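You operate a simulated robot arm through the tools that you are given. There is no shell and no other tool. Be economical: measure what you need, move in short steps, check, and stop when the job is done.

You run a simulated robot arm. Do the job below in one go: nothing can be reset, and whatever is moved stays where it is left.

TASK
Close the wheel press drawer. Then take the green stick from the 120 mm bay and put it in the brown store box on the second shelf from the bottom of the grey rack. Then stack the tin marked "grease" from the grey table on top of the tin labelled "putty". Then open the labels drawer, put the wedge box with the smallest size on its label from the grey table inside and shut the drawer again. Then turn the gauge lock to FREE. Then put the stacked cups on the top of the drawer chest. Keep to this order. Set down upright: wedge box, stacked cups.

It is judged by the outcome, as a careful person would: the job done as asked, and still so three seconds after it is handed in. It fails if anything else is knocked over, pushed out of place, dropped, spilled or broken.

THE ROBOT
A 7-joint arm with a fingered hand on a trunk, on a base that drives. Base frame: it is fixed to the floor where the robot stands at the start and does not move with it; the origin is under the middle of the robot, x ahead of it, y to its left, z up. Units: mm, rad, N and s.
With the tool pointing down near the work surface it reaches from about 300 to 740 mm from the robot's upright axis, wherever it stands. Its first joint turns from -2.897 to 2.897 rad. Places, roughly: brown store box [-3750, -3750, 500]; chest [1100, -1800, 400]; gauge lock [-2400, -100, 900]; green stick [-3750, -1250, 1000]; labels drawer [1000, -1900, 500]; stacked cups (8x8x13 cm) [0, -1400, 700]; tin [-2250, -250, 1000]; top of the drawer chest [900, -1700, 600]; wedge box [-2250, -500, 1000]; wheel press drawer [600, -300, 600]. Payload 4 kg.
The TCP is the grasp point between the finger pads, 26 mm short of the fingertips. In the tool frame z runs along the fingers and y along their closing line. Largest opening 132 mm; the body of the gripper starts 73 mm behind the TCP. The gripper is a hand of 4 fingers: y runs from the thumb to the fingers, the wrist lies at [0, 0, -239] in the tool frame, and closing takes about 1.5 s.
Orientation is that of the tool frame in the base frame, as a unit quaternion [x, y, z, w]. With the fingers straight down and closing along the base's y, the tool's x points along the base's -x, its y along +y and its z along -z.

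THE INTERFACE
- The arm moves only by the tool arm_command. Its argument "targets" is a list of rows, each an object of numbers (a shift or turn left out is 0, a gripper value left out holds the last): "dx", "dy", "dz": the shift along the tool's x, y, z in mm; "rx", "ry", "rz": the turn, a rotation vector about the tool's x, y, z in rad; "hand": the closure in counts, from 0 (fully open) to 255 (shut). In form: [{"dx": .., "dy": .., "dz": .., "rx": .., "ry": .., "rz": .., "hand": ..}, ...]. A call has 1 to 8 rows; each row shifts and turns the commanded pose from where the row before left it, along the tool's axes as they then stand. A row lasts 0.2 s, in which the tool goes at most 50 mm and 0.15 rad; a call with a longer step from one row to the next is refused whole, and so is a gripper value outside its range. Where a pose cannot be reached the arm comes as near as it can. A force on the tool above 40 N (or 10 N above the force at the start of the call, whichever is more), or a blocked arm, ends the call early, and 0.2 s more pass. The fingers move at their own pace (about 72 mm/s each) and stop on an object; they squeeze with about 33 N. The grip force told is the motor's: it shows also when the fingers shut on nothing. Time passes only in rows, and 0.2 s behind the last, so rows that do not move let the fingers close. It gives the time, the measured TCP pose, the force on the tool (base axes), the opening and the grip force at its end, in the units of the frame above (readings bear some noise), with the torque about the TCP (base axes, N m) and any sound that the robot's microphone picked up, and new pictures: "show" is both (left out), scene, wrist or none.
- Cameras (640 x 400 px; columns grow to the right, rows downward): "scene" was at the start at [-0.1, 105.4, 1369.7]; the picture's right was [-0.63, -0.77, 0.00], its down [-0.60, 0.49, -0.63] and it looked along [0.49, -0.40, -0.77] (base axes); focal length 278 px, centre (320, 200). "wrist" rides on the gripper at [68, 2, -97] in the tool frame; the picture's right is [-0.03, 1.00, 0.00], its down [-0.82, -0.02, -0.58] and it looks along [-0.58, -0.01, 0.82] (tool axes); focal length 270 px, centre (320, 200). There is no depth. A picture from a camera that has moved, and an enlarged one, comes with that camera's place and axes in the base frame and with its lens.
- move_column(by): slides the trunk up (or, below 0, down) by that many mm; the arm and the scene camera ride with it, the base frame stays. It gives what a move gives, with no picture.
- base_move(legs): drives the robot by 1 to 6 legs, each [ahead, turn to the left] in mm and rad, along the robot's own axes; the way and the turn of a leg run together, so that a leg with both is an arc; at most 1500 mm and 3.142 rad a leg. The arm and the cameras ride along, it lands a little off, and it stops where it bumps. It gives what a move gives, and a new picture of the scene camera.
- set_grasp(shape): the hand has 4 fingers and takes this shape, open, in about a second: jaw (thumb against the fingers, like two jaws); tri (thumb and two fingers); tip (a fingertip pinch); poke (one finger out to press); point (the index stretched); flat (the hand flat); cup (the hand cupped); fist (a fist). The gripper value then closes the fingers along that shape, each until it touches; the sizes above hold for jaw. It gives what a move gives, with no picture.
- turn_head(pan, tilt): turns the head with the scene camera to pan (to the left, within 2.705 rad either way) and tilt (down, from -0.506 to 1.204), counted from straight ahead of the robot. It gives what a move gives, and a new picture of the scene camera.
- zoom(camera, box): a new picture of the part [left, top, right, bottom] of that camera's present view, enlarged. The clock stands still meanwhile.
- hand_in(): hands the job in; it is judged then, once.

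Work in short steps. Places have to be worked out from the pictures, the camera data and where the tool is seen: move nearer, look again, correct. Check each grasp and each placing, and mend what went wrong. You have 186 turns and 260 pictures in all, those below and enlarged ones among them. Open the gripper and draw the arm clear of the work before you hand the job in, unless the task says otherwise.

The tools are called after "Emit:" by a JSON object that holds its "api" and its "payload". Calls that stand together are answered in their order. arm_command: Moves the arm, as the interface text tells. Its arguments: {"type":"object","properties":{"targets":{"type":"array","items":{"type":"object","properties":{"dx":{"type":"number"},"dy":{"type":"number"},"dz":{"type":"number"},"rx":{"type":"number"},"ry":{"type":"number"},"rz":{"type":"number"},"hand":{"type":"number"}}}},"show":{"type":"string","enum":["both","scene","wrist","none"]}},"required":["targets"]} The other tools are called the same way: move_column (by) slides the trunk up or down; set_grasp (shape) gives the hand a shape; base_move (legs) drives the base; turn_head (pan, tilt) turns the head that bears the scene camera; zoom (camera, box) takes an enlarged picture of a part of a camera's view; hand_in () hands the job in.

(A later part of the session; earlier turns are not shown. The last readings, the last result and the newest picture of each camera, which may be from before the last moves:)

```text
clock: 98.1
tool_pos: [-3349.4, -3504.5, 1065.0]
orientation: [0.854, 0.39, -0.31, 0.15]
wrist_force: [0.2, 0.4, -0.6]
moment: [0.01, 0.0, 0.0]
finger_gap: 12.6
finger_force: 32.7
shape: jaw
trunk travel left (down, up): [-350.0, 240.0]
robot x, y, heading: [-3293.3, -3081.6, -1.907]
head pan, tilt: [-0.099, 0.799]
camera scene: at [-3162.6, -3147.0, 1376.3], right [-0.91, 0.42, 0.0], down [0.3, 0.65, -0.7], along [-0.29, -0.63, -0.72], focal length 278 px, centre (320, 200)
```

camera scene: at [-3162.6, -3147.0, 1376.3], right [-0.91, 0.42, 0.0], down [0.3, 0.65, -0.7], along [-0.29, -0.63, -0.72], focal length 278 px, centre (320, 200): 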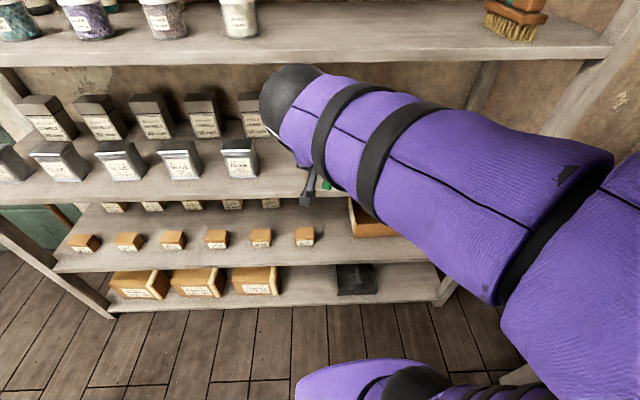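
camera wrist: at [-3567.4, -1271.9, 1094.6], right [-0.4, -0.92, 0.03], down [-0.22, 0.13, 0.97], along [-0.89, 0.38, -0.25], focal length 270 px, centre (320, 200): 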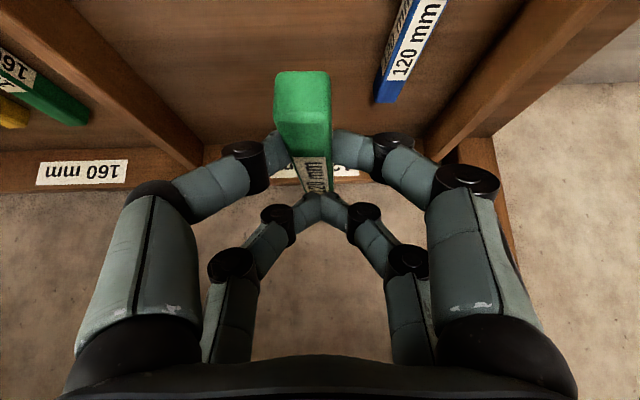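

I stand about 590 mm before the rack front with the box ahead and to the right. I pull the hand back a little, square it to the rack, and lower the trunk.

Emit:
{"api": "arm_command", "payload": {"targets": [{"dx": 32, "dz": -27}, {"dx": 32, "dz": -27}, {"rx": -0.064, "rz": -0.076}, {"rx": -0.064, "rz": -0.076}, {"rx": -0.064, "rz": -0.076}], "show": "none"}}

Emit:
{"api": "move_column", "payload": {"by": -340}}

Emit:
{"api": "arm_command", "payload": {"targets": [{"dy": -40}, {"dy": -45}, {"dy": -45}, {"dy": -45}, {"dy": -45}]}}

```text
clock: 99.3
tool_pos: [-3295.4, -3440.6, 1064.6]
orientation: [0.785, 0.513, -0.286, 0.195]
wrist_force: [0.0, -0.8, -0.2]
moment: [0.02, 0.04, -0.01]
finger_gap: 12.9
finger_force: 33.0
shape: jaw
trunk travel left (down, up): [-350.0, 240.0]
robot x, y, heading: [-3295.1, -3081.8, -1.906]
head pan, tilt: [-0.099, 0.799]
```

```text
clock: 100.7
tool_pos: [-3331.4, -3360.1, 808.6]
orientation: [0.802, 0.558, -0.213, -0.006]
wrist_force: [0.0, 0.5, -1.4]
moment: [-0.04, 0.0, 0.0]
finger_gap: 12.5
finger_force: 33.1
shape: jaw
trunk travel left (down, up): [-254.0, 336.0]
robot x, y, heading: [-3291.0, -3082.5, -1.906]
head pan, tilt: [-0.099, 0.799]
stopped: the arm was blocked; the commanded pose is now the measured one
```

```text
clock: 101.4
tool_pos: [-3413.5, -3319.4, 798.6]
orientation: [0.786, 0.592, -0.16, -0.076]
wrist_force: [0.5, 0.2, 0.7]
moment: [-0.02, 0.05, 0.0]
finger_gap: 12.5
finger_force: 33.3
shape: jaw
trunk travel left (down, up): [-254.0, 336.0]
robot x, y, heading: [-3294.1, -3083.3, -1.91]
head pan, tilt: [-0.099, 0.799]
stopped in row 3: the arm was blocked; the commanded pose is now the measured one
camera scene: at [-3162.3, -3147.1, 1286.0], right [-0.91, 0.42, 0.0], down [0.3, 0.65, -0.7], along [-0.29, -0.63, -0.72], focal length 278 px, centre (320, 200)
camera wrist: at [-3362.9, -3247.9, 877.9], right [0.9, -0.31, -0.31], down [-0.02, -0.73, 0.68], along [-0.43, -0.61, -0.67], focal length 270 px, centre (320, 200)
```

scene: 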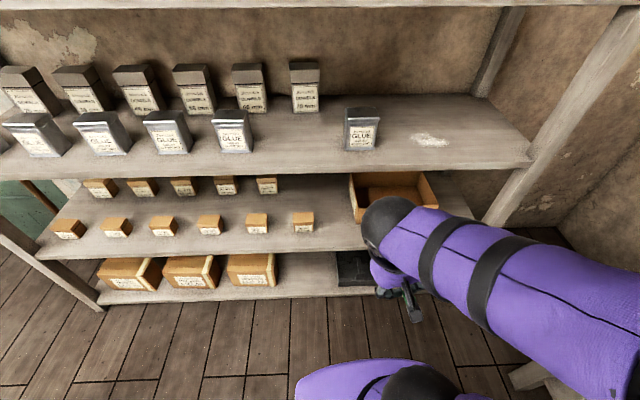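
wrist: 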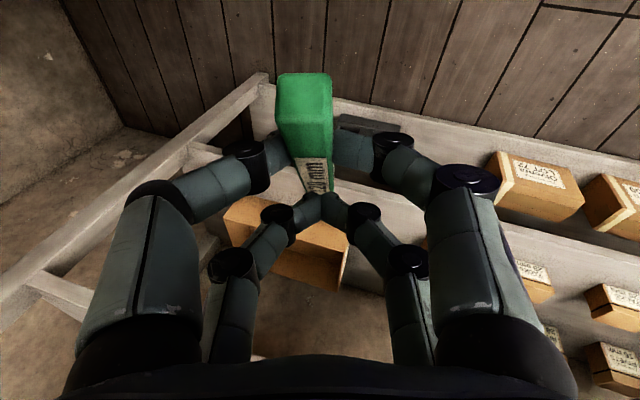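

The arm jammed against its own body because the wrist was too close in. I reach out towards the rack first and restore the squared, pitched orientation.

Emit:
{"api": "arm_command", "payload": {"targets": [{"dx": -46, "dy": -4, "dz": 9}, {"dx": -46, "dy": -4, "dz": 9}, {"dx": -46, "dy": -4, "dz": 9}, {"rx": -0.0506, "ry": -0.1016, "rz": 0.0418}, {"rx": -0.0506, "ry": -0.1016, "rz": 0.0418}, {"rx": -0.0506, "ry": -0.1016, "rz": 0.0418}, {"rx": -0.0506, "ry": -0.1016, "rz": 0.0418}, {"rx": -0.0506, "ry": -0.1016, "rz": 0.0418}]}}

```text
clock: 103.2
tool_pos: [-3471.9, -3463.1, 811.3]
orientation: [0.779, 0.521, -0.289, 0.198]
wrist_force: [-0.5, 0.3, 0.3]
moment: [0.0, 0.0, -0.02]
finger_gap: 12.6
finger_force: 32.7
shape: jaw
out of reach, approached as far as the arm can: row 8
trunk travel left (down, up): [-254.0, 336.0]
robot x, y, heading: [-3294.5, -3079.3, -1.907]
head pan, tilt: [-0.099, 0.799]
camera scene: at [-3162.5, -3147.0, 1280.4], right [-0.91, 0.42, 0.0], down [0.3, 0.65, -0.7], along [-0.29, -0.63, -0.72], focal length 278 px, centre (320, 200)
camera wrist: at [-3428.3, -3357.5, 838.8], right [0.92, -0.4, 0.02], down [-0.12, -0.21, 0.97], along [-0.38, -0.89, -0.24], focal length 270 px, centre (320, 200)
```

scene: 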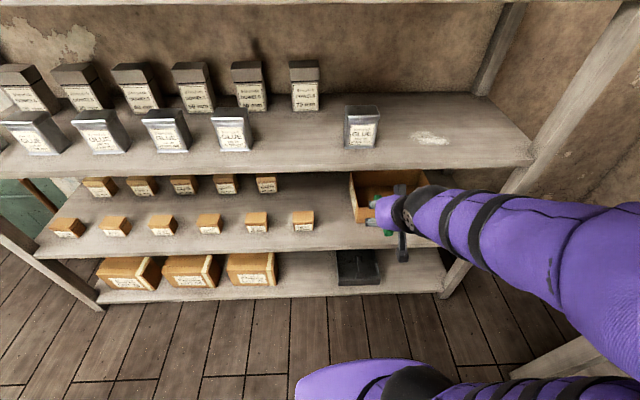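
wrist: 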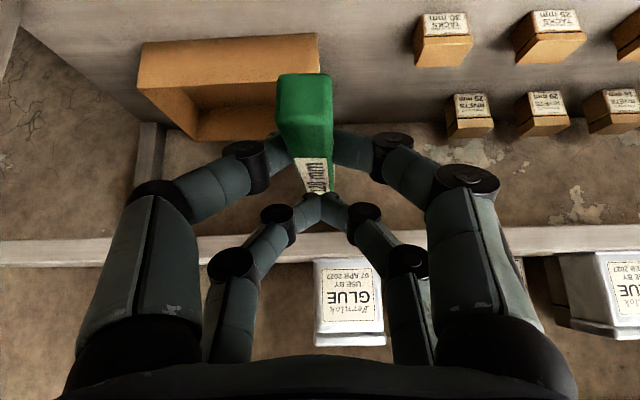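

Now squared up. Box: front n≈-4772, centre about 147 mm to the right, floor z≈475, rim z≈560. I lower the trunk a further 110 mm and creep the base forward.

Emit:
{"api": "move_column", "payload": {"by": -110}}

Emit:
{"api": "base_move", "payload": {"legs": [[110, -0.05]]}}

Emit:
{"api": "arm_command", "payload": {"targets": [{"dy": -45}, {"dy": -45}, {"dy": -45}]}}

```text
clock: 104.6
tool_pos: [-3472.3, -3463.5, 699.5]
orientation: [0.779, 0.521, -0.288, 0.198]
wrist_force: [0.0, -0.1, -0.1]
moment: [-0.01, 0.0, -0.01]
finger_gap: 12.7
finger_force: 32.7
shape: jaw
trunk travel left (down, up): [-144.0, 446.0]
robot x, y, heading: [-3296.1, -3080.7, -1.906]
head pan, tilt: [-0.099, 0.799]
```

```text
clock: 105.8
tool_pos: [-3532.1, -3556.6, 701.8]
orientation: [0.793, 0.499, -0.293, 0.19]
wrist_force: [-0.1, -0.4, -0.7]
moment: [0.03, 0.01, -0.01]
finger_gap: 12.7
finger_force: 33.1
shape: jaw
trunk travel left (down, up): [-144.0, 446.0]
robot x, y, heading: [-3329.7, -3182.8, -1.953]
head pan, tilt: [-0.099, 0.799]
camera scene: at [-3205.3, -3257.0, 1170.4], right [-0.88, 0.47, 0.0], down [0.34, 0.63, -0.7], along [-0.33, -0.62, -0.72], focal length 278 px, centre (320, 200)
```

scene: 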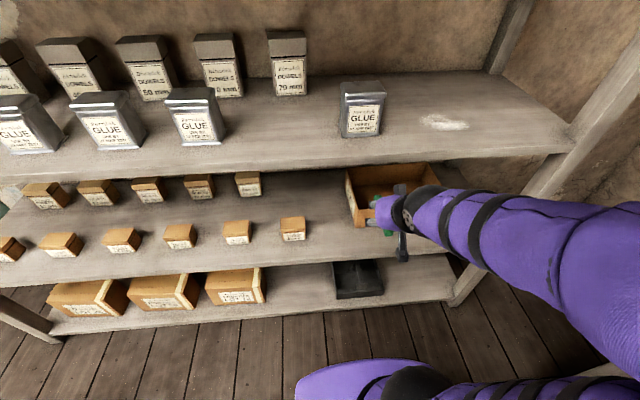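

```text
clock: 106.6
tool_pos: [-3653.9, -3497.4, 701.6]
orientation: [0.792, 0.5, -0.294, 0.19]
wrist_force: [0.5, 0.1, 0.2]
moment: [0.05, 0.01, -0.01]
finger_gap: 12.6
finger_force: 33.0
shape: jaw
trunk travel left (down, up): [-144.0, 446.0]
robot x, y, heading: [-3329.9, -3181.1, -1.957]
head pan, tilt: [-0.099, 0.799]
camera scene: at [-3205.0, -3257.3, 1170.3], right [-0.88, 0.47, 0.0], down [0.34, 0.63, -0.7], along [-0.33, -0.62, -0.72], focal length 278 px, centre (320, 200)
camera wrist: at [-3603.7, -3394.3, 729.2], right [0.9, -0.45, 0.02], down [-0.13, -0.2, 0.97], along [-0.43, -0.87, -0.24], focal length 270 px, centre (320, 200)
```

scene: 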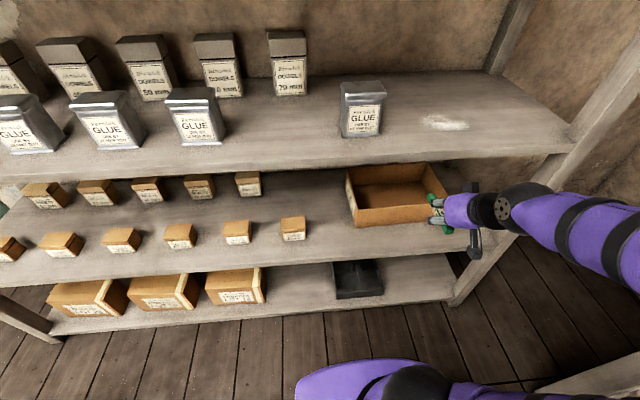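
wrist: 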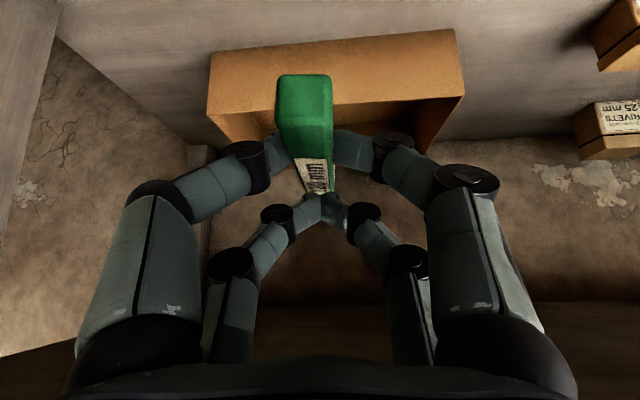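

The hand is centred on the box: front wall n≈-4780, depth ≈185, rim ≈543. I lower, pitch the hand flatter to clear the shelf above, then move in over the rim.

Emit:
{"api": "arm_command", "payload": {"targets": [{"dx": 21, "dz": 25}, {"dx": 21, "dz": 25}, {"dx": 21, "dz": 25}, {"ry": -0.125}, {"ry": -0.125}], "show": "none"}}

Emit:
{"api": "arm_command", "payload": {"targets": [{"dx": -24.7, "dy": 4, "dz": 34.5}, {"dx": -24.7, "dy": 4, "dz": 34.5}, {"dx": -24.7, "dy": 4, "dz": 34.5}, {"dx": -24.7, "dy": 4, "dz": 34.5}]}}

```text
clock: 107.8
tool_pos: [-3690.6, -3514.7, 610.2]
orientation: [0.749, 0.473, -0.389, 0.251]
wrist_force: [0.2, 0.2, -0.4]
moment: [-0.03, 0.0, 0.01]
finger_gap: 12.3
finger_force: 33.2
shape: jaw
out of reach, approached as far as the arm can: row 4, 5
trunk travel left (down, up): [-144.0, 446.0]
robot x, y, heading: [-3328.9, -3184.0, -1.959]
head pan, tilt: [-0.099, 0.799]
```

```text
clock: 108.8
tool_pos: [-3747.6, -3676.2, 613.8]
orientation: [0.749, 0.473, -0.39, 0.251]
wrist_force: [0.3, 0.0, -0.1]
moment: [0.01, -0.01, 0.0]
finger_gap: 12.7
finger_force: 33.3
shape: jaw
trunk travel left (down, up): [-144.0, 446.0]
robot x, y, heading: [-3334.6, -3186.1, -1.956]
head pan, tilt: [-0.099, 0.799]
camera scene: at [-3205.4, -3256.7, 1170.4], right [-0.88, 0.47, 0.0], down [0.34, 0.63, -0.7], along [-0.33, -0.62, -0.72], focal length 278 px, centre (320, 200)
camera wrist: at [-3696.6, -3570.4, 612.6], right [0.9, -0.44, 0.03], down [-0.02, 0.02, 1.0], along [-0.44, -0.9, 0.01], focal length 270 px, centre (320, 200)
```

scene: 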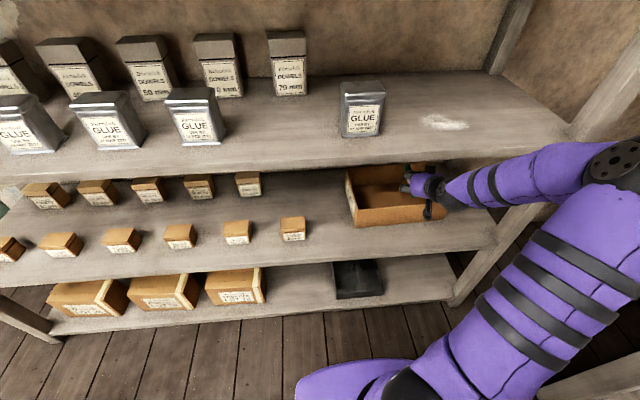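
wrist: 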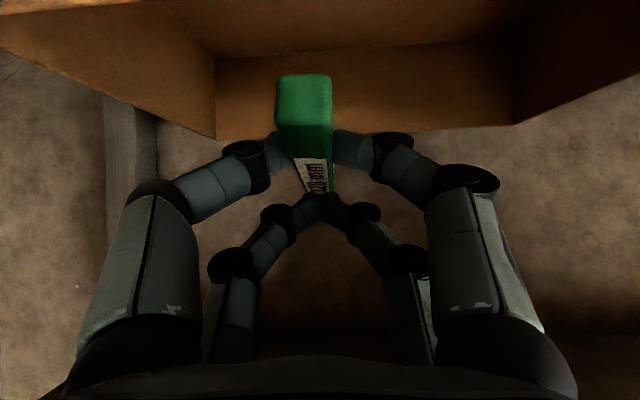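

Nearly in place: box interior floor ≈478, rim ≈553, and I am ~40 mm too far to the right. I shift left, go 45 mm further in, then lower.

Emit:
{"api": "arm_command", "payload": {"targets": [{"dx": -13, "dy": 18, "dz": 18}, {"dx": -13, "dy": 18, "dz": 18}, {"dx": 17, "dz": 12}, {"dx": 17, "dz": 12}, {"dx": 12, "dz": 8}]}}

```text
clock: 110.0
tool_pos: [-3734.1, -3731.1, 557.3]
orientation: [0.75, 0.472, -0.389, 0.251]
wrist_force: [0.2, -0.3, -1.1]
moment: [0.01, -0.05, 0.01]
finger_gap: 12.5
finger_force: 32.9
shape: jaw
trunk travel left (down, up): [-144.0, 446.0]
robot x, y, heading: [-3329.9, -3187.7, -1.956]
head pan, tilt: [-0.099, 0.799]
camera scene: at [-3205.3, -3257.0, 1170.4], right [-0.88, 0.47, 0.0], down [0.34, 0.63, -0.7], along [-0.33, -0.62, -0.72], focal length 278 px, centre (320, 200)
camera wrist: at [-3683.2, -3626.0, 556.5], right [0.9, -0.44, 0.03], down [-0.02, 0.02, 1.0], along [-0.44, -0.9, 0.01], focal length 270 px, centre (320, 200)
```

scene: 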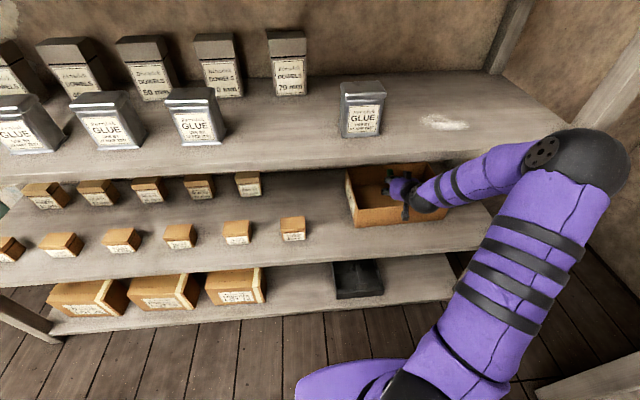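
wrist: 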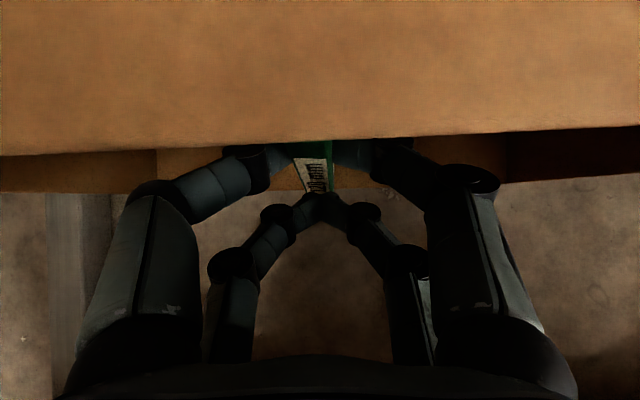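

The lower fingers are close to the front rim. I steepen the hand again while lowering, which levels the stick and gives rim clearance.

Emit:
{"api": "arm_command", "payload": {"targets": [{"ry": 0.07, "dx": 9, "dz": 7}, {"ry": 0.07, "dx": 9, "dz": 8}, {"ry": 0.07, "dx": 8, "dz": 9}, {"dx": 4, "dz": 5}]}}

```text
clock: 111.0
tool_pos: [-3734.7, -3734.3, 516.3]
orientation: [0.787, 0.496, -0.309, 0.199]
wrist_force: [-0.3, 0.0, -0.2]
moment: [0.01, 0.02, -0.01]
finger_gap: 12.8
finger_force: 33.1
shape: jaw
trunk travel left (down, up): [-144.0, 446.0]
robot x, y, heading: [-3332.1, -3185.3, -1.961]
head pan, tilt: [-0.099, 0.799]
camera scene: at [-3205.4, -3257.1, 1170.4], right [-0.88, 0.47, 0.0], down [0.34, 0.63, -0.7], along [-0.33, -0.62, -0.72], focal length 278 px, centre (320, 200)
camera wrist: at [-3685.3, -3630.4, 540.2], right [0.9, -0.45, 0.03], down [-0.11, -0.17, 0.98], along [-0.43, -0.88, -0.2], focal length 270 px, centre (320, 200)
```

scene: 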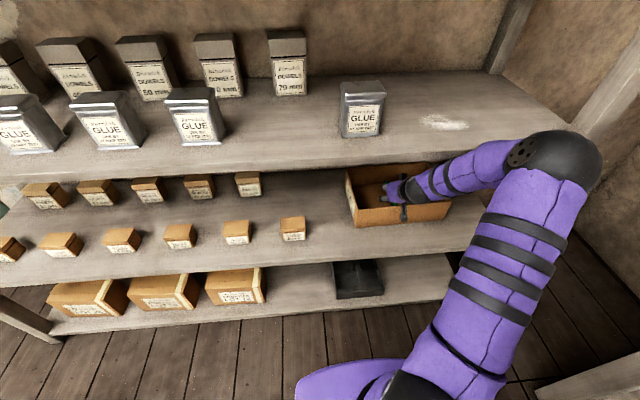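
wrist: 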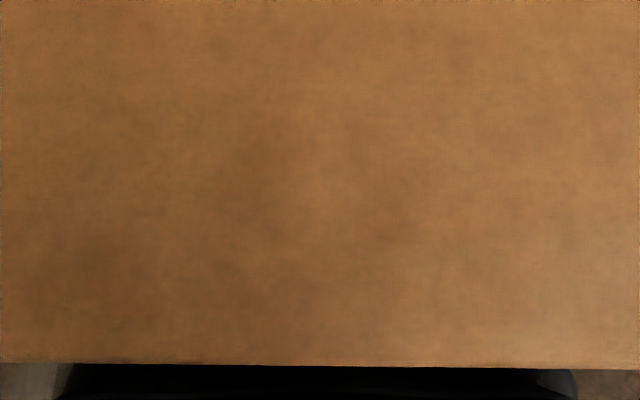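

The stick is now inside, close to the floor of the box, no contact forces. I open the fingers, then rise out.

Emit:
{"api": "arm_command", "payload": {"targets": [{"hand": 100}, {}, {}, {"dx": -13, "dz": -14}, {"dx": -13, "dz": -14}, {"ry": -0.1, "dx": -14, "dz": -5}]}}

```text
clock: 112.4
tool_pos: [-3737.1, -3737.3, 563.6]
orientation: [0.772, 0.485, -0.344, 0.223]
wrist_force: [0.4, -0.2, -0.8]
moment: [0.01, -0.01, 0.01]
finger_gap: 80.1
finger_force: 0.2
shape: jaw
trunk travel left (down, up): [-144.0, 446.0]
robot x, y, heading: [-3331.9, -3183.2, -1.96]
head pan, tilt: [-0.099, 0.799]
camera scene: at [-3207.0, -3258.4, 1171.0], right [-0.88, 0.47, 0.0], down [0.34, 0.63, -0.7], along [-0.33, -0.61, -0.72], focal length 278 px, centre (320, 200)
camera wrist: at [-3687.1, -3632.8, 576.9], right [0.89, -0.45, 0.03], down [-0.07, -0.08, 0.99], along [-0.44, -0.89, -0.11], focal length 270 px, centre (320, 200)
```

scene: 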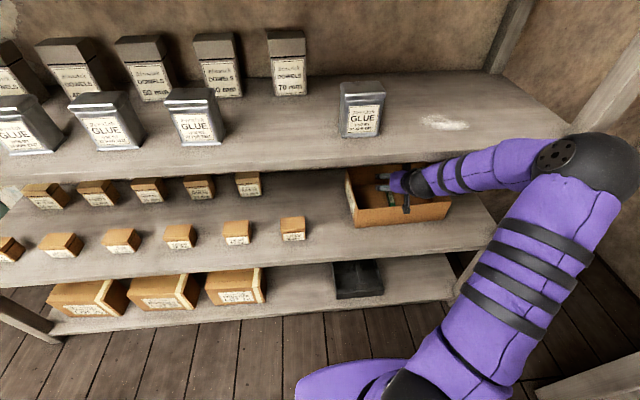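
wrist: 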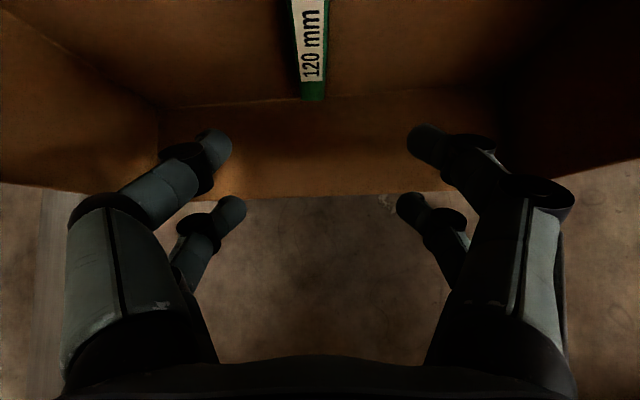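

The stick lies in the box. I rise a little and withdraw the arm.

Emit:
{"api": "arm_command", "payload": {"targets": [{"dx": -22, "dz": -20}, {"dx": 30, "dz": -34}, {"dx": 30, "dz": -34}, {"dx": 30, "dz": -34}, {"dx": 30, "dz": -34}, {"dx": 30, "dz": -34}, {"dx": 15, "dz": -17}]}}

```text
clock: 114.0
tool_pos: [-3664.0, -3533.7, 606.1]
orientation: [0.771, 0.485, -0.347, 0.224]
wrist_force: [-0.3, 0.2, 0.1]
moment: [0.01, -0.01, 0.0]
finger_gap: 80.1
finger_force: 0.0
shape: jaw
out of reach, approached as far as the arm can: row 6, 7
trunk travel left (down, up): [-144.0, 446.0]
robot x, y, heading: [-3331.4, -3180.3, -1.96]
head pan, tilt: [-0.099, 0.799]
camera scene: at [-3205.4, -3257.2, 1170.4], right [-0.88, 0.47, 0.0], down [0.34, 0.63, -0.7], along [-0.33, -0.62, -0.72], focal length 278 px, centre (320, 200)
camera wrist: at [-3614.0, -3427.5, 617.4], right [0.9, -0.44, 0.03], down [-0.07, -0.08, 0.99], along [-0.44, -0.89, -0.1], focal length 270 px, centre (320, 200)
```

scene: 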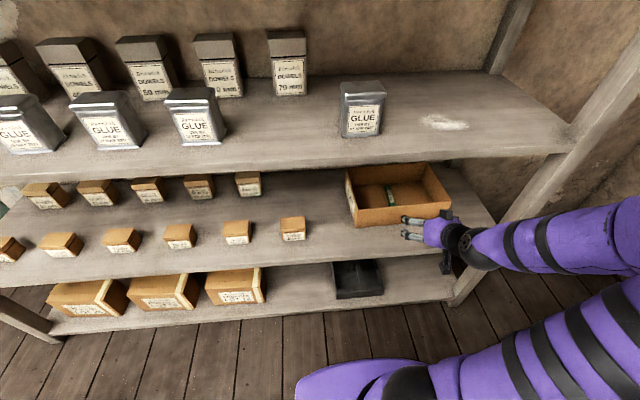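
wrist: 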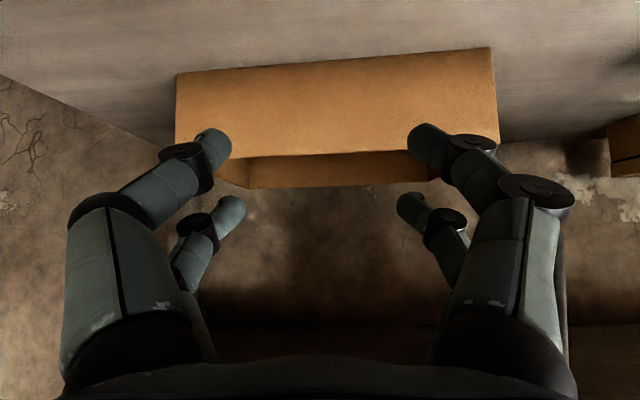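

The stick is clearly in the box. I back the base away, raise the trunk to its starting height and bring the hand upright again.

Emit:
{"api": "base_move", "payload": {"legs": [[-320, 0]]}}

Emit:
{"api": "move_column", "payload": {"by": 206}}

Emit:
{"api": "arm_command", "payload": {"targets": [{"ry": 0.14, "dy": 30}, {"ry": 0.14, "dy": 30}, {"ry": 0.14, "dy": 30}, {"ry": 0.14, "dy": 30}, {"ry": 0.14, "dy": 30}, {"ry": 0.14, "dz": -40}, {"dz": -45}, {"dz": -45}], "show": "none"}}

```text
clock: 116.2
tool_pos: [-3539.3, -3227.4, 605.3]
orientation: [0.771, 0.484, -0.348, 0.224]
wrist_force: [1.3, -0.6, 0.3]
moment: [0.02, -0.01, -0.02]
finger_gap: 80.0
finger_force: 0.0
shape: jaw
trunk travel left (down, up): [-144.0, 446.0]
robot x, y, heading: [-3205.0, -2877.8, -1.96]
head pan, tilt: [-0.099, 0.799]
camera scene: at [-3080.5, -2952.6, 1170.4], right [-0.88, 0.47, 0.0], down [0.34, 0.63, -0.7], along [-0.33, -0.61, -0.72], focal length 278 px, centre (320, 200)
```

scene: 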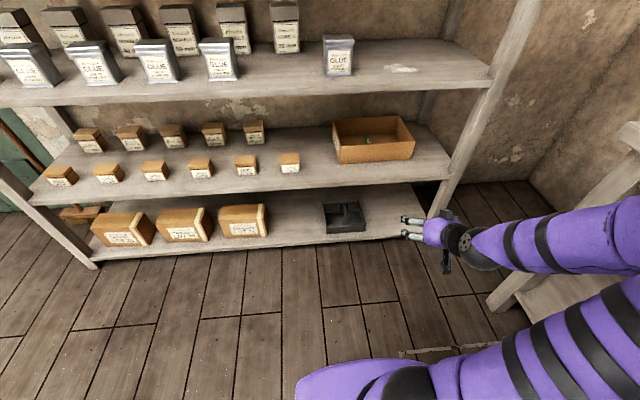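

```text
clock: 118.4
tool_pos: [-3541.5, -3227.7, 810.3]
orientation: [0.771, 0.485, -0.346, 0.225]
wrist_force: [-0.4, -0.5, 0.7]
moment: [-0.03, 0.0, -0.02]
finger_gap: 80.3
finger_force: 0.1
shape: jaw
trunk travel left (down, up): [-350.0, 240.0]
robot x, y, heading: [-3207.6, -2881.3, -1.961]
head pan, tilt: [-0.099, 0.799]
```

```text
clock: 120.2
tool_pos: [-3404.8, -3283.5, 941.9]
orientation: [0.846, 0.534, -0.002, 0.007]
wrist_force: [-0.1, -0.3, -0.9]
moment: [0.01, -0.01, 0.02]
finger_gap: 80.4
finger_force: 0.1
shape: jaw
trunk travel left (down, up): [-350.0, 240.0]
robot x, y, heading: [-3207.7, -2880.4, -1.961]
head pan, tilt: [-0.099, 0.799]
```

Now to the grey table; I judge its north side best for reaching tins, wedge boxes and the gauge lock. I drive round by the east.

Emit:
{"api": "base_move", "payload": {"legs": [[0, -3.05], [869, 0], [0, -0.854], [1477, 0], [0, 0.947], [1226, 0]]}}

Emit:
{"api": "turn_head", "payload": {"pan": 1.6, "tilt": 0.5}}

```text
clock: 150.6
tool_pos: [-1078.5, 56.5, 942.5]
orientation: [-0.589, 0.808, 0.007, 0.002]
wrist_force: [0.1, -0.1, 0.4]
moment: [-0.03, 0.01, -0.04]
finger_gap: 80.2
finger_force: 0.1
shape: jaw
trunk travel left (down, up): [-350.0, 240.0]
robot x, y, heading: [-1223.0, -368.7, 1.311]
head pan, tilt: [-0.099, 0.799]
camera scene: at [-1355.8, -312.9, 1376.4], right [0.94, -0.35, 0.0], down [-0.25, -0.67, -0.7], along [0.25, 0.65, -0.72], focal length 278 px, centre (320, 200)
```

scene: 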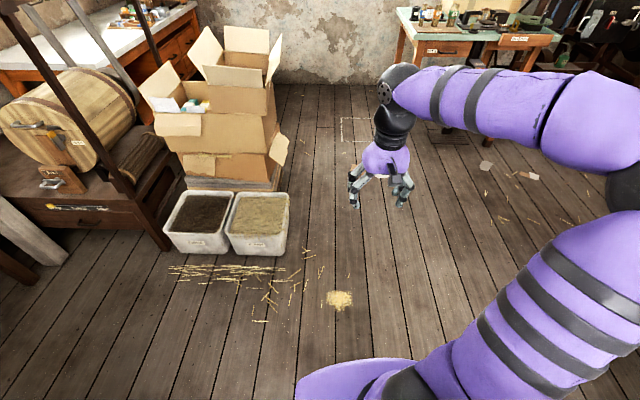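

```text
clock: 152.3
tool_pos: [-1077.6, 55.7, 942.4]
orientation: [-0.588, 0.808, 0.008, 0.003]
wrist_force: [-0.7, -0.1, 0.4]
moment: [0.0, -0.01, 0.01]
finger_gap: 79.9
finger_force: 0.0
shape: jaw
trunk travel left (down, up): [-350.0, 240.0]
robot x, y, heading: [-1223.5, -372.1, 1.305]
head pan, tilt: [1.6, 0.499]
camera scene: at [-1472.8, -367.3, 1402.4], right [0.23, 0.97, 0.0], down [0.47, -0.11, -0.88], along [-0.85, 0.2, -0.48], focal length 278 px, centre (320, 200)
```

scene: 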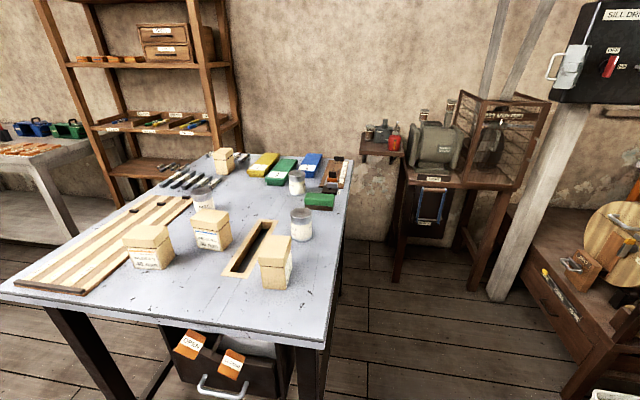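

I can see the grey table well: cream wedge boxes, three tins/jars, and coloured boxes. I zoom in to read labels.

Emit:
{"api": "zoom", "payload": {"camera": "scene", "box": [110, 140, 370, 300]}}

Emit:
{"api": "zoom", "payload": {"camera": "scene", "box": [235, 140, 365, 250]}}

```text
2.46 times, centred on (240, 220) of scene
camera zoom: at [-1472.8, -367.3, 1402.4], right [0.23, 0.97, 0.0], down [0.47, -0.11, -0.88], along [-0.85, 0.2, -0.48], focal length 684 px, centre (517, 151)
```

zoom: 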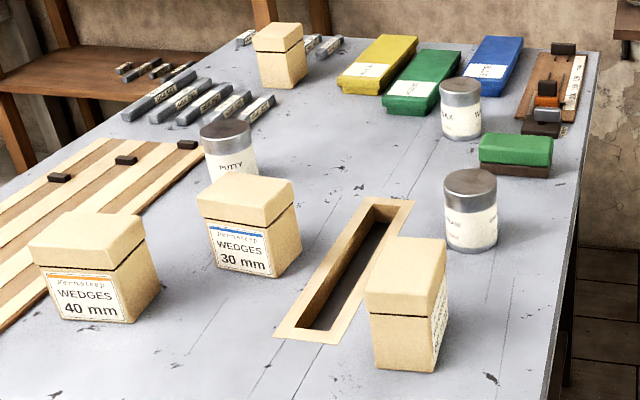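

```text
3.64 times, centred on (300, 195) of scene
camera zoom: at [-1472.8, -367.3, 1402.4], right [0.23, 0.97, 0.0], down [0.47, -0.11, -0.88], along [-0.85, 0.2, -0.48], focal length 1010 px, centre (393, 218)
```

zoom: 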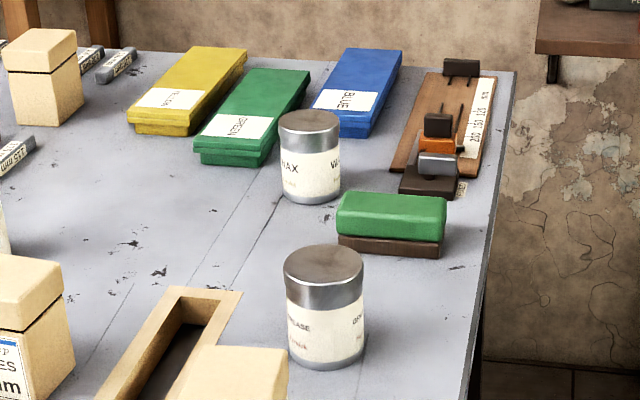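

Grease is the near tin at the north-east, putty the one behind the 30 mm box. From the east edge both are within reach, so I raise the trunk and park there facing the table.

Emit:
{"api": "move_column", "payload": {"by": 200}}

Emit:
{"api": "turn_head", "payload": {"pan": 0, "tilt": 0.8}}

Emit:
{"api": "base_move", "payload": {"legs": [[0, 2.512], [500, 0], [0, -1.065]]}}

```text
clock: 154.5
tool_pos: [-1079.2, 56.2, 1142.2]
orientation: [-0.588, 0.809, 0.007, 0.003]
wrist_force: [-0.1, 0.7, -0.1]
moment: [-0.01, 0.02, 0.0]
finger_gap: 80.1
finger_force: 0.1
shape: jaw
trunk travel left (down, up): [-550.0, 40.0]
robot x, y, heading: [-1221.1, -367.8, 1.307]
head pan, tilt: [1.6, 0.499]
```

```text
clock: 156.2
tool_pos: [-1078.1, 56.4, 1141.4]
orientation: [-0.588, 0.809, 0.007, 0.002]
wrist_force: [0.5, -1.1, -0.2]
moment: [-0.01, -0.02, 0.01]
finger_gap: 80.0
finger_force: 0.1
shape: jaw
trunk travel left (down, up): [-550.0, 40.0]
robot x, y, heading: [-1222.6, -372.9, 1.309]
head pan, tilt: [0.0, 0.799]
camera scene: at [-1363.4, -310.4, 1576.4], right [0.97, -0.26, 0.0], down [-0.19, -0.69, -0.7], along [0.18, 0.67, -0.72], focal length 278 px, centre (320, 200)
```

scene: 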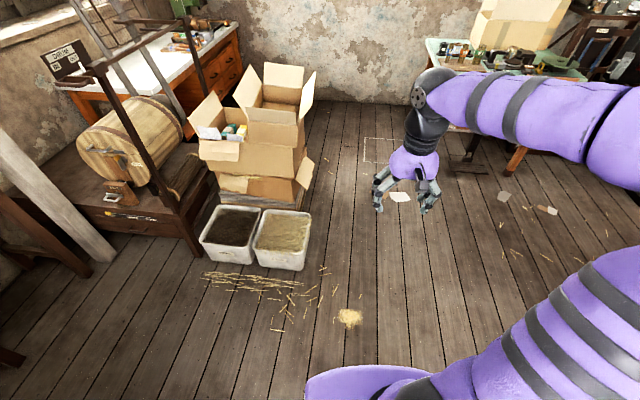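

```text
clock: 168.7
tool_pos: [-2015.9, -521.8, 1142.5]
orientation: [0.981, -0.195, -0.006, 0.003]
wrist_force: [-1.0, 0.4, 0.1]
moment: [-0.01, 0.02, -0.02]
finger_gap: 80.2
finger_force: 0.1
shape: jaw
trunk travel left (down, up): [-550.0, 40.0]
robot x, y, heading: [-1595.8, -698.9, 2.804]
head pan, tilt: [0.0, 0.799]
camera scene: at [-1672.3, -834.1, 1576.4], right [0.33, 0.94, 0.0], down [0.68, -0.24, -0.7], along [-0.66, 0.23, -0.72], focal length 278 px, centre (320, 200)
```

scene: 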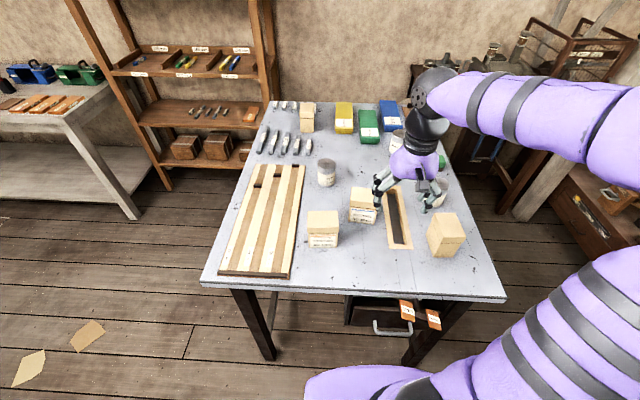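

Two sightings agree: table top z≈900, putty at (-2358,-568), grease near (-2142,-269). I creep 40 mm closer and carry the open hand over the grease tin to look.

Emit:
{"api": "base_move", "payload": {"legs": [[45, -0.03]]}}

Emit:
{"api": "arm_command", "payload": {"targets": [{"dx": -20, "dy": -32, "hand": 0}, {"dx": -20, "dy": -32}, {"dx": -20, "dy": -32}, {"dx": -20, "dy": -32}, {"dx": -20, "dy": -32}]}}

```text
clock: 169.6
tool_pos: [-2052.2, -494.7, 1141.7]
orientation: [0.978, -0.208, -0.006, 0.004]
wrist_force: [-0.7, -0.4, 0.6]
moment: [0.0, 0.02, 0.01]
finger_gap: 80.0
finger_force: 0.0
shape: jaw
trunk travel left (down, up): [-550.0, 40.0]
robot x, y, heading: [-1644.7, -685.1, 2.773]
head pan, tilt: [0.0, 0.799]
camera scene: at [-1717.2, -816.8, 1576.4], right [0.36, 0.93, 0.0], down [0.67, -0.26, -0.7], along [-0.65, 0.25, -0.72], focal length 278 px, centre (320, 200)
```

scene: 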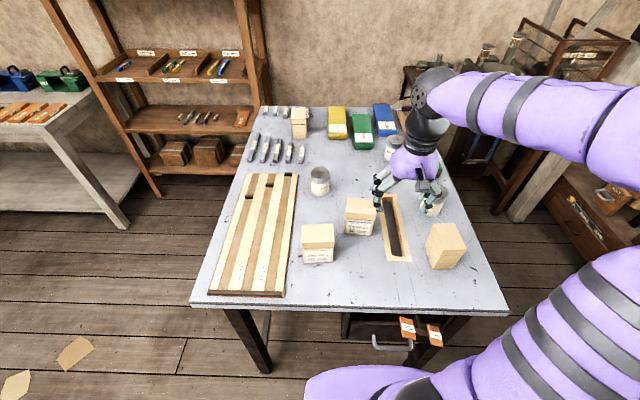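

```text
clock: 170.8
tool_pos: [-2077.9, -304.9, 1142.7]
orientation: [0.978, -0.209, -0.006, 0.003]
wrist_force: [-0.2, -0.5, -0.4]
moment: [-0.01, -0.01, -0.02]
finger_gap: 131.9
finger_force: 0.1
shape: jaw
trunk travel left (down, up): [-550.0, 40.0]
robot x, y, heading: [-1644.8, -685.4, 2.775]
head pan, tilt: [0.0, 0.799]
camera scene: at [-1717.3, -816.6, 1576.4], right [0.36, 0.93, 0.0], down [0.67, -0.26, -0.7], along [-0.65, 0.25, -0.72], focal length 278 px, centre (320, 200)
camera wrist: at [-2016.8, -334.6, 1238.6], right [-0.43, -0.9, 0.01], down [-0.73, 0.35, 0.59], along [-0.53, 0.25, -0.81], focal length 270 px, centre (320, 200)
```

scene: 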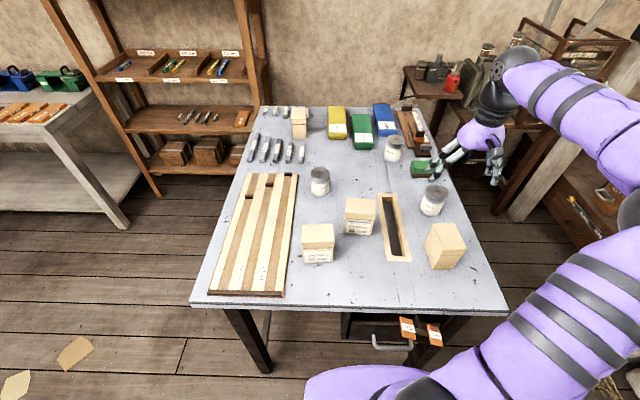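
wrist: 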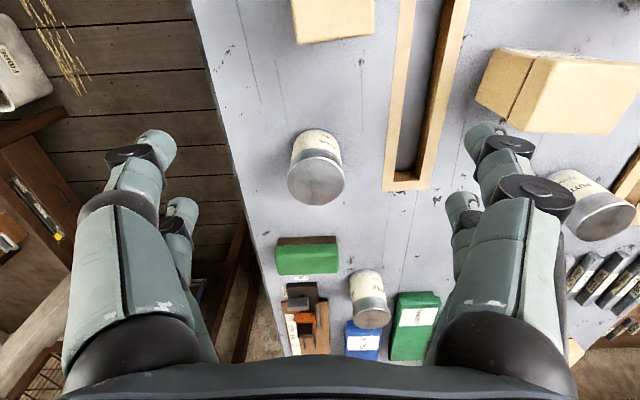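

Grease tin: base about (-2149,-269), lid top ≈985. I move over it and descend partway with the hand fully open.

Emit:
{"api": "arm_command", "payload": {"targets": [{"dx": -41, "dy": -2}, {"dx": -40, "dy": -2}, {"dz": 45}, {"dz": 45}, {"dz": 25}], "show": "wrist"}}

```text
clock: 172.0
tool_pos: [-2151.9, -268.4, 1028.6]
orientation: [0.978, -0.208, -0.007, 0.002]
wrist_force: [0.3, -0.1, -0.3]
moment: [0.01, -0.01, 0.05]
finger_gap: 131.6
finger_force: 0.0
shape: jaw
trunk travel left (down, up): [-550.0, 40.0]
robot x, y, heading: [-1643.5, -683.1, 2.774]
head pan, tilt: [0.0, 0.799]
camera wrist: at [-2090.7, -298.8, 1123.2], right [-0.43, -0.9, 0.01], down [-0.73, 0.35, 0.59], along [-0.53, 0.25, -0.81], focal length 270 px, centre (320, 200)
```

wrist: 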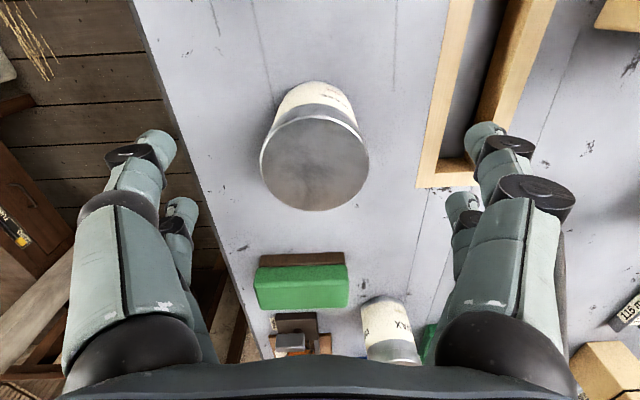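

Lid well centred, top about z 973. I correct 7 mm ahead, descend to z≈950 and close.

Emit:
{"api": "arm_command", "payload": {"targets": [{"dx": -7, "dz": 30}, {"dz": 30}, {"dz": 18}, {"hand": 255}, {}, {}, {}, {}], "show": "both"}}

```text
clock: 173.8
tool_pos: [-2161.4, -268.5, 949.5]
orientation: [0.978, -0.209, -0.007, 0.003]
wrist_force: [-0.4, 0.0, 0.1]
moment: [0.01, 0.04, -0.03]
finger_gap: 44.4
finger_force: 32.6
shape: jaw
trunk travel left (down, up): [-550.0, 40.0]
robot x, y, heading: [-1646.2, -679.6, 2.772]
head pan, tilt: [0.0, 0.799]
camera scene: at [-1717.4, -816.7, 1576.4], right [0.36, 0.93, 0.0], down [0.67, -0.26, -0.7], along [-0.65, 0.25, -0.72], focal length 278 px, centre (320, 200)
camera wrist: at [-2099.5, -297.7, 1044.9], right [-0.43, -0.9, 0.01], down [-0.73, 0.35, 0.59], along [-0.53, 0.25, -0.81], focal length 270 px, centre (320, 200)
```

scene: 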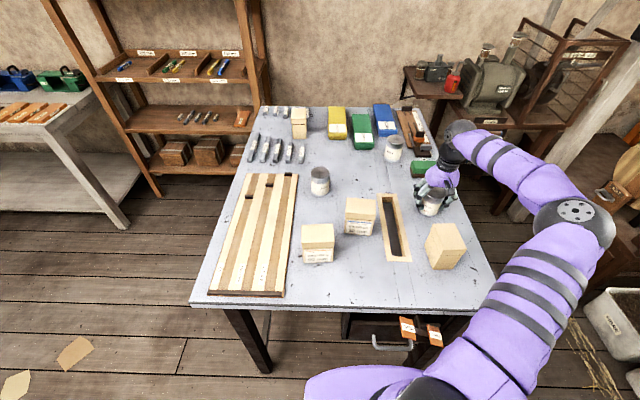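
wrist: 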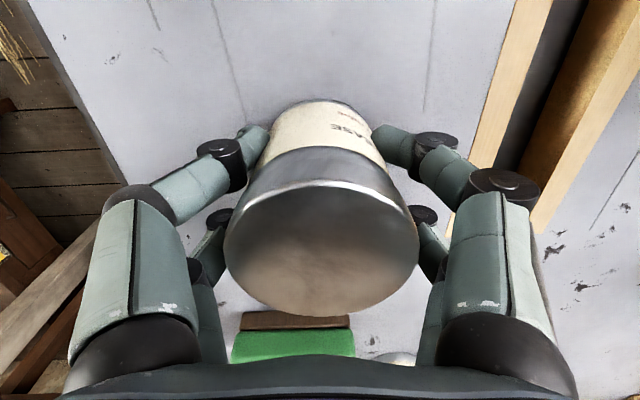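

The grip holds at 33 N around the tin body. I lift it and check.

Emit:
{"api": "arm_command", "payload": {"targets": [{"dz": -20}, {"dz": -40}, {"dz": -45}, {"dz": -45}], "show": "both"}}

```text
clock: 174.8
tool_pos: [-2156.7, -270.5, 1100.0]
orientation: [0.978, -0.208, -0.007, 0.003]
wrist_force: [-1.4, 0.0, -3.5]
moment: [0.02, 0.01, 0.0]
finger_gap: 44.1
finger_force: 33.2
shape: jaw
trunk travel left (down, up): [-550.0, 40.0]
robot x, y, heading: [-1642.2, -680.3, 2.771]
head pan, tilt: [0.0, 0.799]
camera scene: at [-1717.4, -817.0, 1576.3], right [0.36, 0.93, 0.0], down [0.67, -0.26, -0.7], along [-0.65, 0.25, -0.72], focal length 278 px, centre (320, 200)
camera wrist: at [-2095.1, -300.1, 1195.5], right [-0.43, -0.9, 0.01], down [-0.73, 0.35, 0.59], along [-0.53, 0.25, -0.81], focal length 270 px, centre (320, 200)
```

scene: 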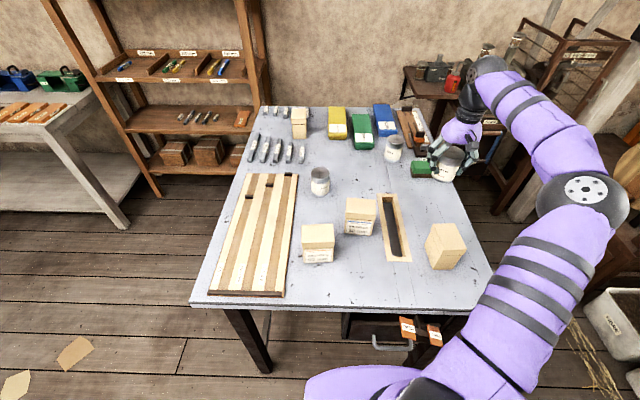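
wrist: 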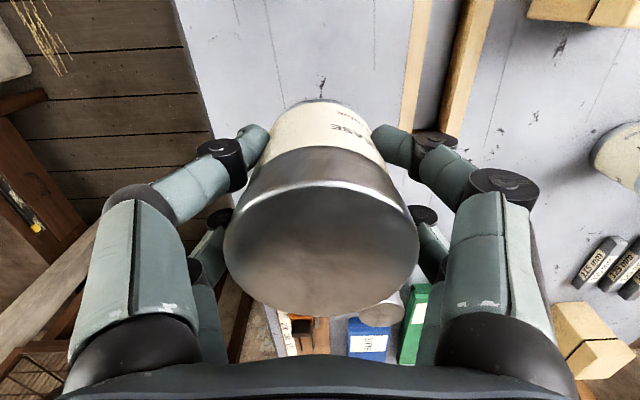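

Held (about 3.5 N). I carry it across towards the putty tin, stopping about 100 mm short to measure.

Emit:
{"api": "arm_command", "payload": {"targets": [{"dy": 44, "dx": -5}, {"dy": 44, "dx": -5}, {"dy": 44, "dx": -5}, {"dy": 44, "dx": -5}, {"dy": 44, "dx": -5}, {"dy": 40, "dx": -5}], "show": "both"}}

```text
clock: 176.2
tool_pos: [-2292.2, -494.5, 1105.3]
orientation: [0.978, -0.208, -0.006, 0.003]
wrist_force: [0.8, 0.1, -3.4]
moment: [0.03, -0.02, 0.01]
finger_gap: 44.0
finger_force: 33.1
shape: jaw
trunk travel left (down, up): [-550.0, 40.0]
robot x, y, heading: [-1639.5, -678.2, 2.773]
head pan, tilt: [0.0, 0.799]
camera scene: at [-1717.7, -817.2, 1576.3], right [0.36, 0.93, 0.0], down [0.67, -0.26, -0.7], along [-0.65, 0.25, -0.72], focal length 278 px, centre (320, 200)
camera wrist: at [-2230.4, -524.0, 1199.6], right [-0.43, -0.9, 0.01], down [-0.73, 0.35, 0.59], along [-0.53, 0.25, -0.81], focal length 270 px, centre (320, 200)
```

scene: 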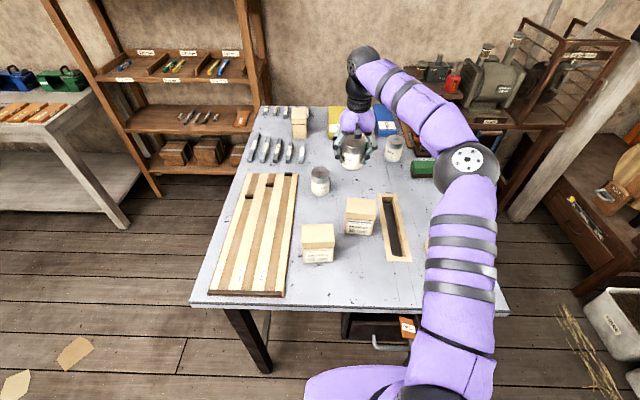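
wrist: 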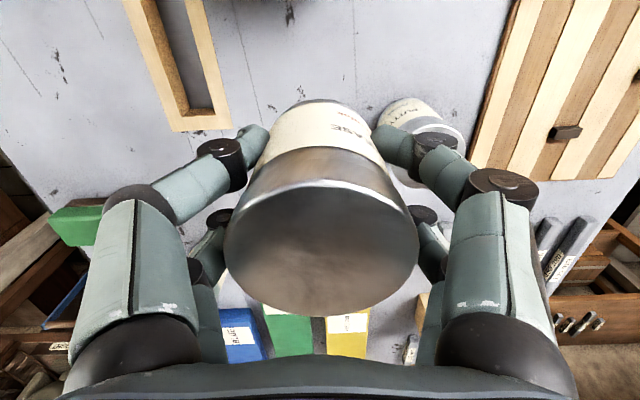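

I zoom on both tins in the scene view to refine the putty position against the held tin.

Emit:
{"api": "zoom", "payload": {"camera": "scene", "box": [290, 120, 390, 210]}}

```text
4.44 times, centred on (340, 165) of scene
camera zoom: at [-1717.7, -817.2, 1576.3], right [0.36, 0.93, 0.0], down [0.67, -0.26, -0.7], along [-0.65, 0.25, -0.72], focal length 1234 px, centre (231, 356)
```

zoom: 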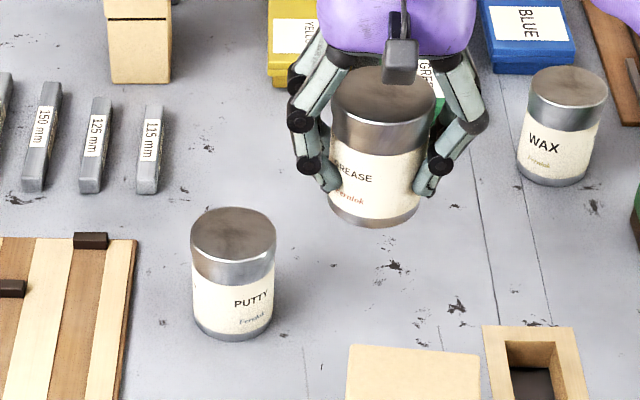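

Relative to the held tin the putty tin is (-83,-67) mm away, top ≈982. I move there at this height and check again.

Emit:
{"api": "arm_command", "payload": {"targets": [{"dx": -16, "dy": 32}, {"dx": -16, "dy": 32}, {"dx": -16, "dy": 32}, {}], "show": "wrist"}}

Emit:
{"api": "zoom", "payload": {"camera": "scene", "box": [270, 110, 370, 210]}}

```text
clock: 177.2
tool_pos: [-2309.6, -509.4, 1105.3]
orientation: [0.978, -0.21, -0.007, 0.003]
wrist_force: [-0.7, 0.2, -3.3]
moment: [0.03, 0.0, 0.01]
finger_gap: 43.4
finger_force: 33.0
shape: jaw
out of reach, approached as far as the arm can: row 1, 2, 3
trunk travel left (down, up): [-550.0, 40.0]
robot x, y, heading: [-1646.1, -681.8, 2.775]
head pan, tilt: [0.0, 0.799]
camera wrist: at [-2248.4, -539.4, 1200.5], right [-0.43, -0.9, 0.01], down [-0.73, 0.35, 0.59], along [-0.53, 0.25, -0.81], focal length 270 px, centre (320, 200)
```

wrist: 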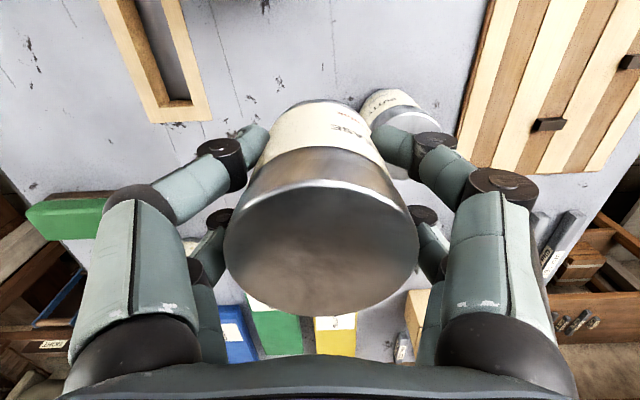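

```text
4.00 times, centred on (320, 160) of scene
camera zoom: at [-1717.5, -816.8, 1576.4], right [0.36, 0.93, 0.0], down [0.67, -0.26, -0.7], along [-0.65, 0.25, -0.72], focal length 1111 px, centre (320, 360)
```

zoom: 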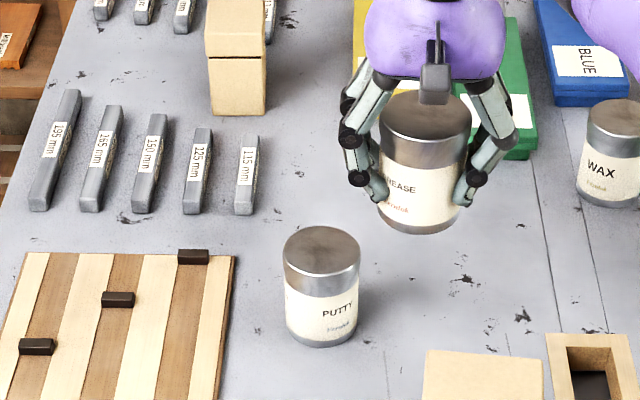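

At this height the arm stops at about 685 mm, short of the putty. I'll bring the tin in, and come at the putty tin from the south side of the table, where it's nearer.

Emit:
{"api": "arm_command", "payload": {"targets": [{"dx": 45}, {"dx": 45}, {"dx": 45}, {"dx": 45}, {"dx": 45}], "show": "none"}}

Emit:
{"api": "move_column", "payload": {"by": 39}}

Emit:
{"api": "base_move", "payload": {"legs": [[-300, 0], [0, 1.442], [808, 0], [0, -1.101], [964, 0], [0, -1.935]]}}

```text
clock: 178.4
tool_pos: [-2104.4, -603.9, 1100.6]
orientation: [0.978, -0.209, -0.007, 0.002]
wrist_force: [-1.2, -1.0, -3.1]
moment: [0.01, 0.01, 0.0]
finger_gap: 43.8
finger_force: 33.0
shape: jaw
trunk travel left (down, up): [-550.0, 40.0]
robot x, y, heading: [-1640.7, -682.9, 2.771]
head pan, tilt: [0.0, 0.799]
```

```text
clock: 179.2
tool_pos: [-2105.5, -603.3, 1138.3]
orientation: [0.978, -0.21, -0.007, 0.003]
wrist_force: [0.6, -0.5, -2.9]
moment: [0.01, -0.03, 0.0]
finger_gap: 43.6
finger_force: 32.8
shape: jaw
trunk travel left (down, up): [-589.0, 1.0]
robot x, y, heading: [-1644.6, -684.8, 2.767]
head pan, tilt: [0.0, 0.799]
```

```text
clock: 201.8
tool_pos: [-2648.0, -1034.6, 1139.6]
orientation: [-0.551, 0.834, 0.008, 0.003]
wrist_force: [-0.2, -0.4, -2.8]
moment: [-0.02, -0.04, 0.02]
finger_gap: 42.8
finger_force: 32.6
shape: jaw
trunk travel left (down, up): [-589.0, 1.0]
robot x, y, heading: [-2721.4, -1499.8, 1.226]
head pan, tilt: [0.0, 0.799]
camera scene: at [-2855.2, -1425.6, 1615.4], right [0.94, -0.34, 0.0], down [-0.25, -0.67, -0.7], along [0.24, 0.65, -0.72], focal length 278 px, centre (320, 200)
```

scene: 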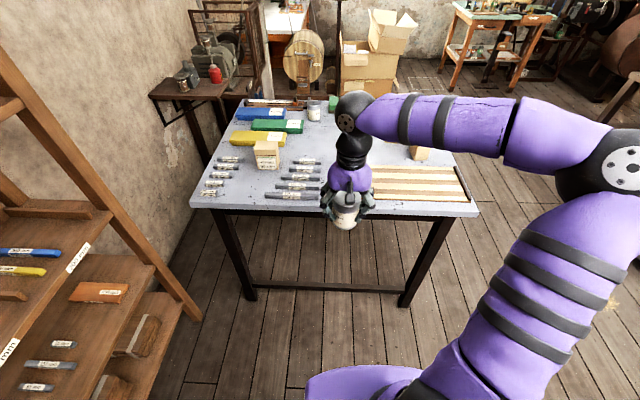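

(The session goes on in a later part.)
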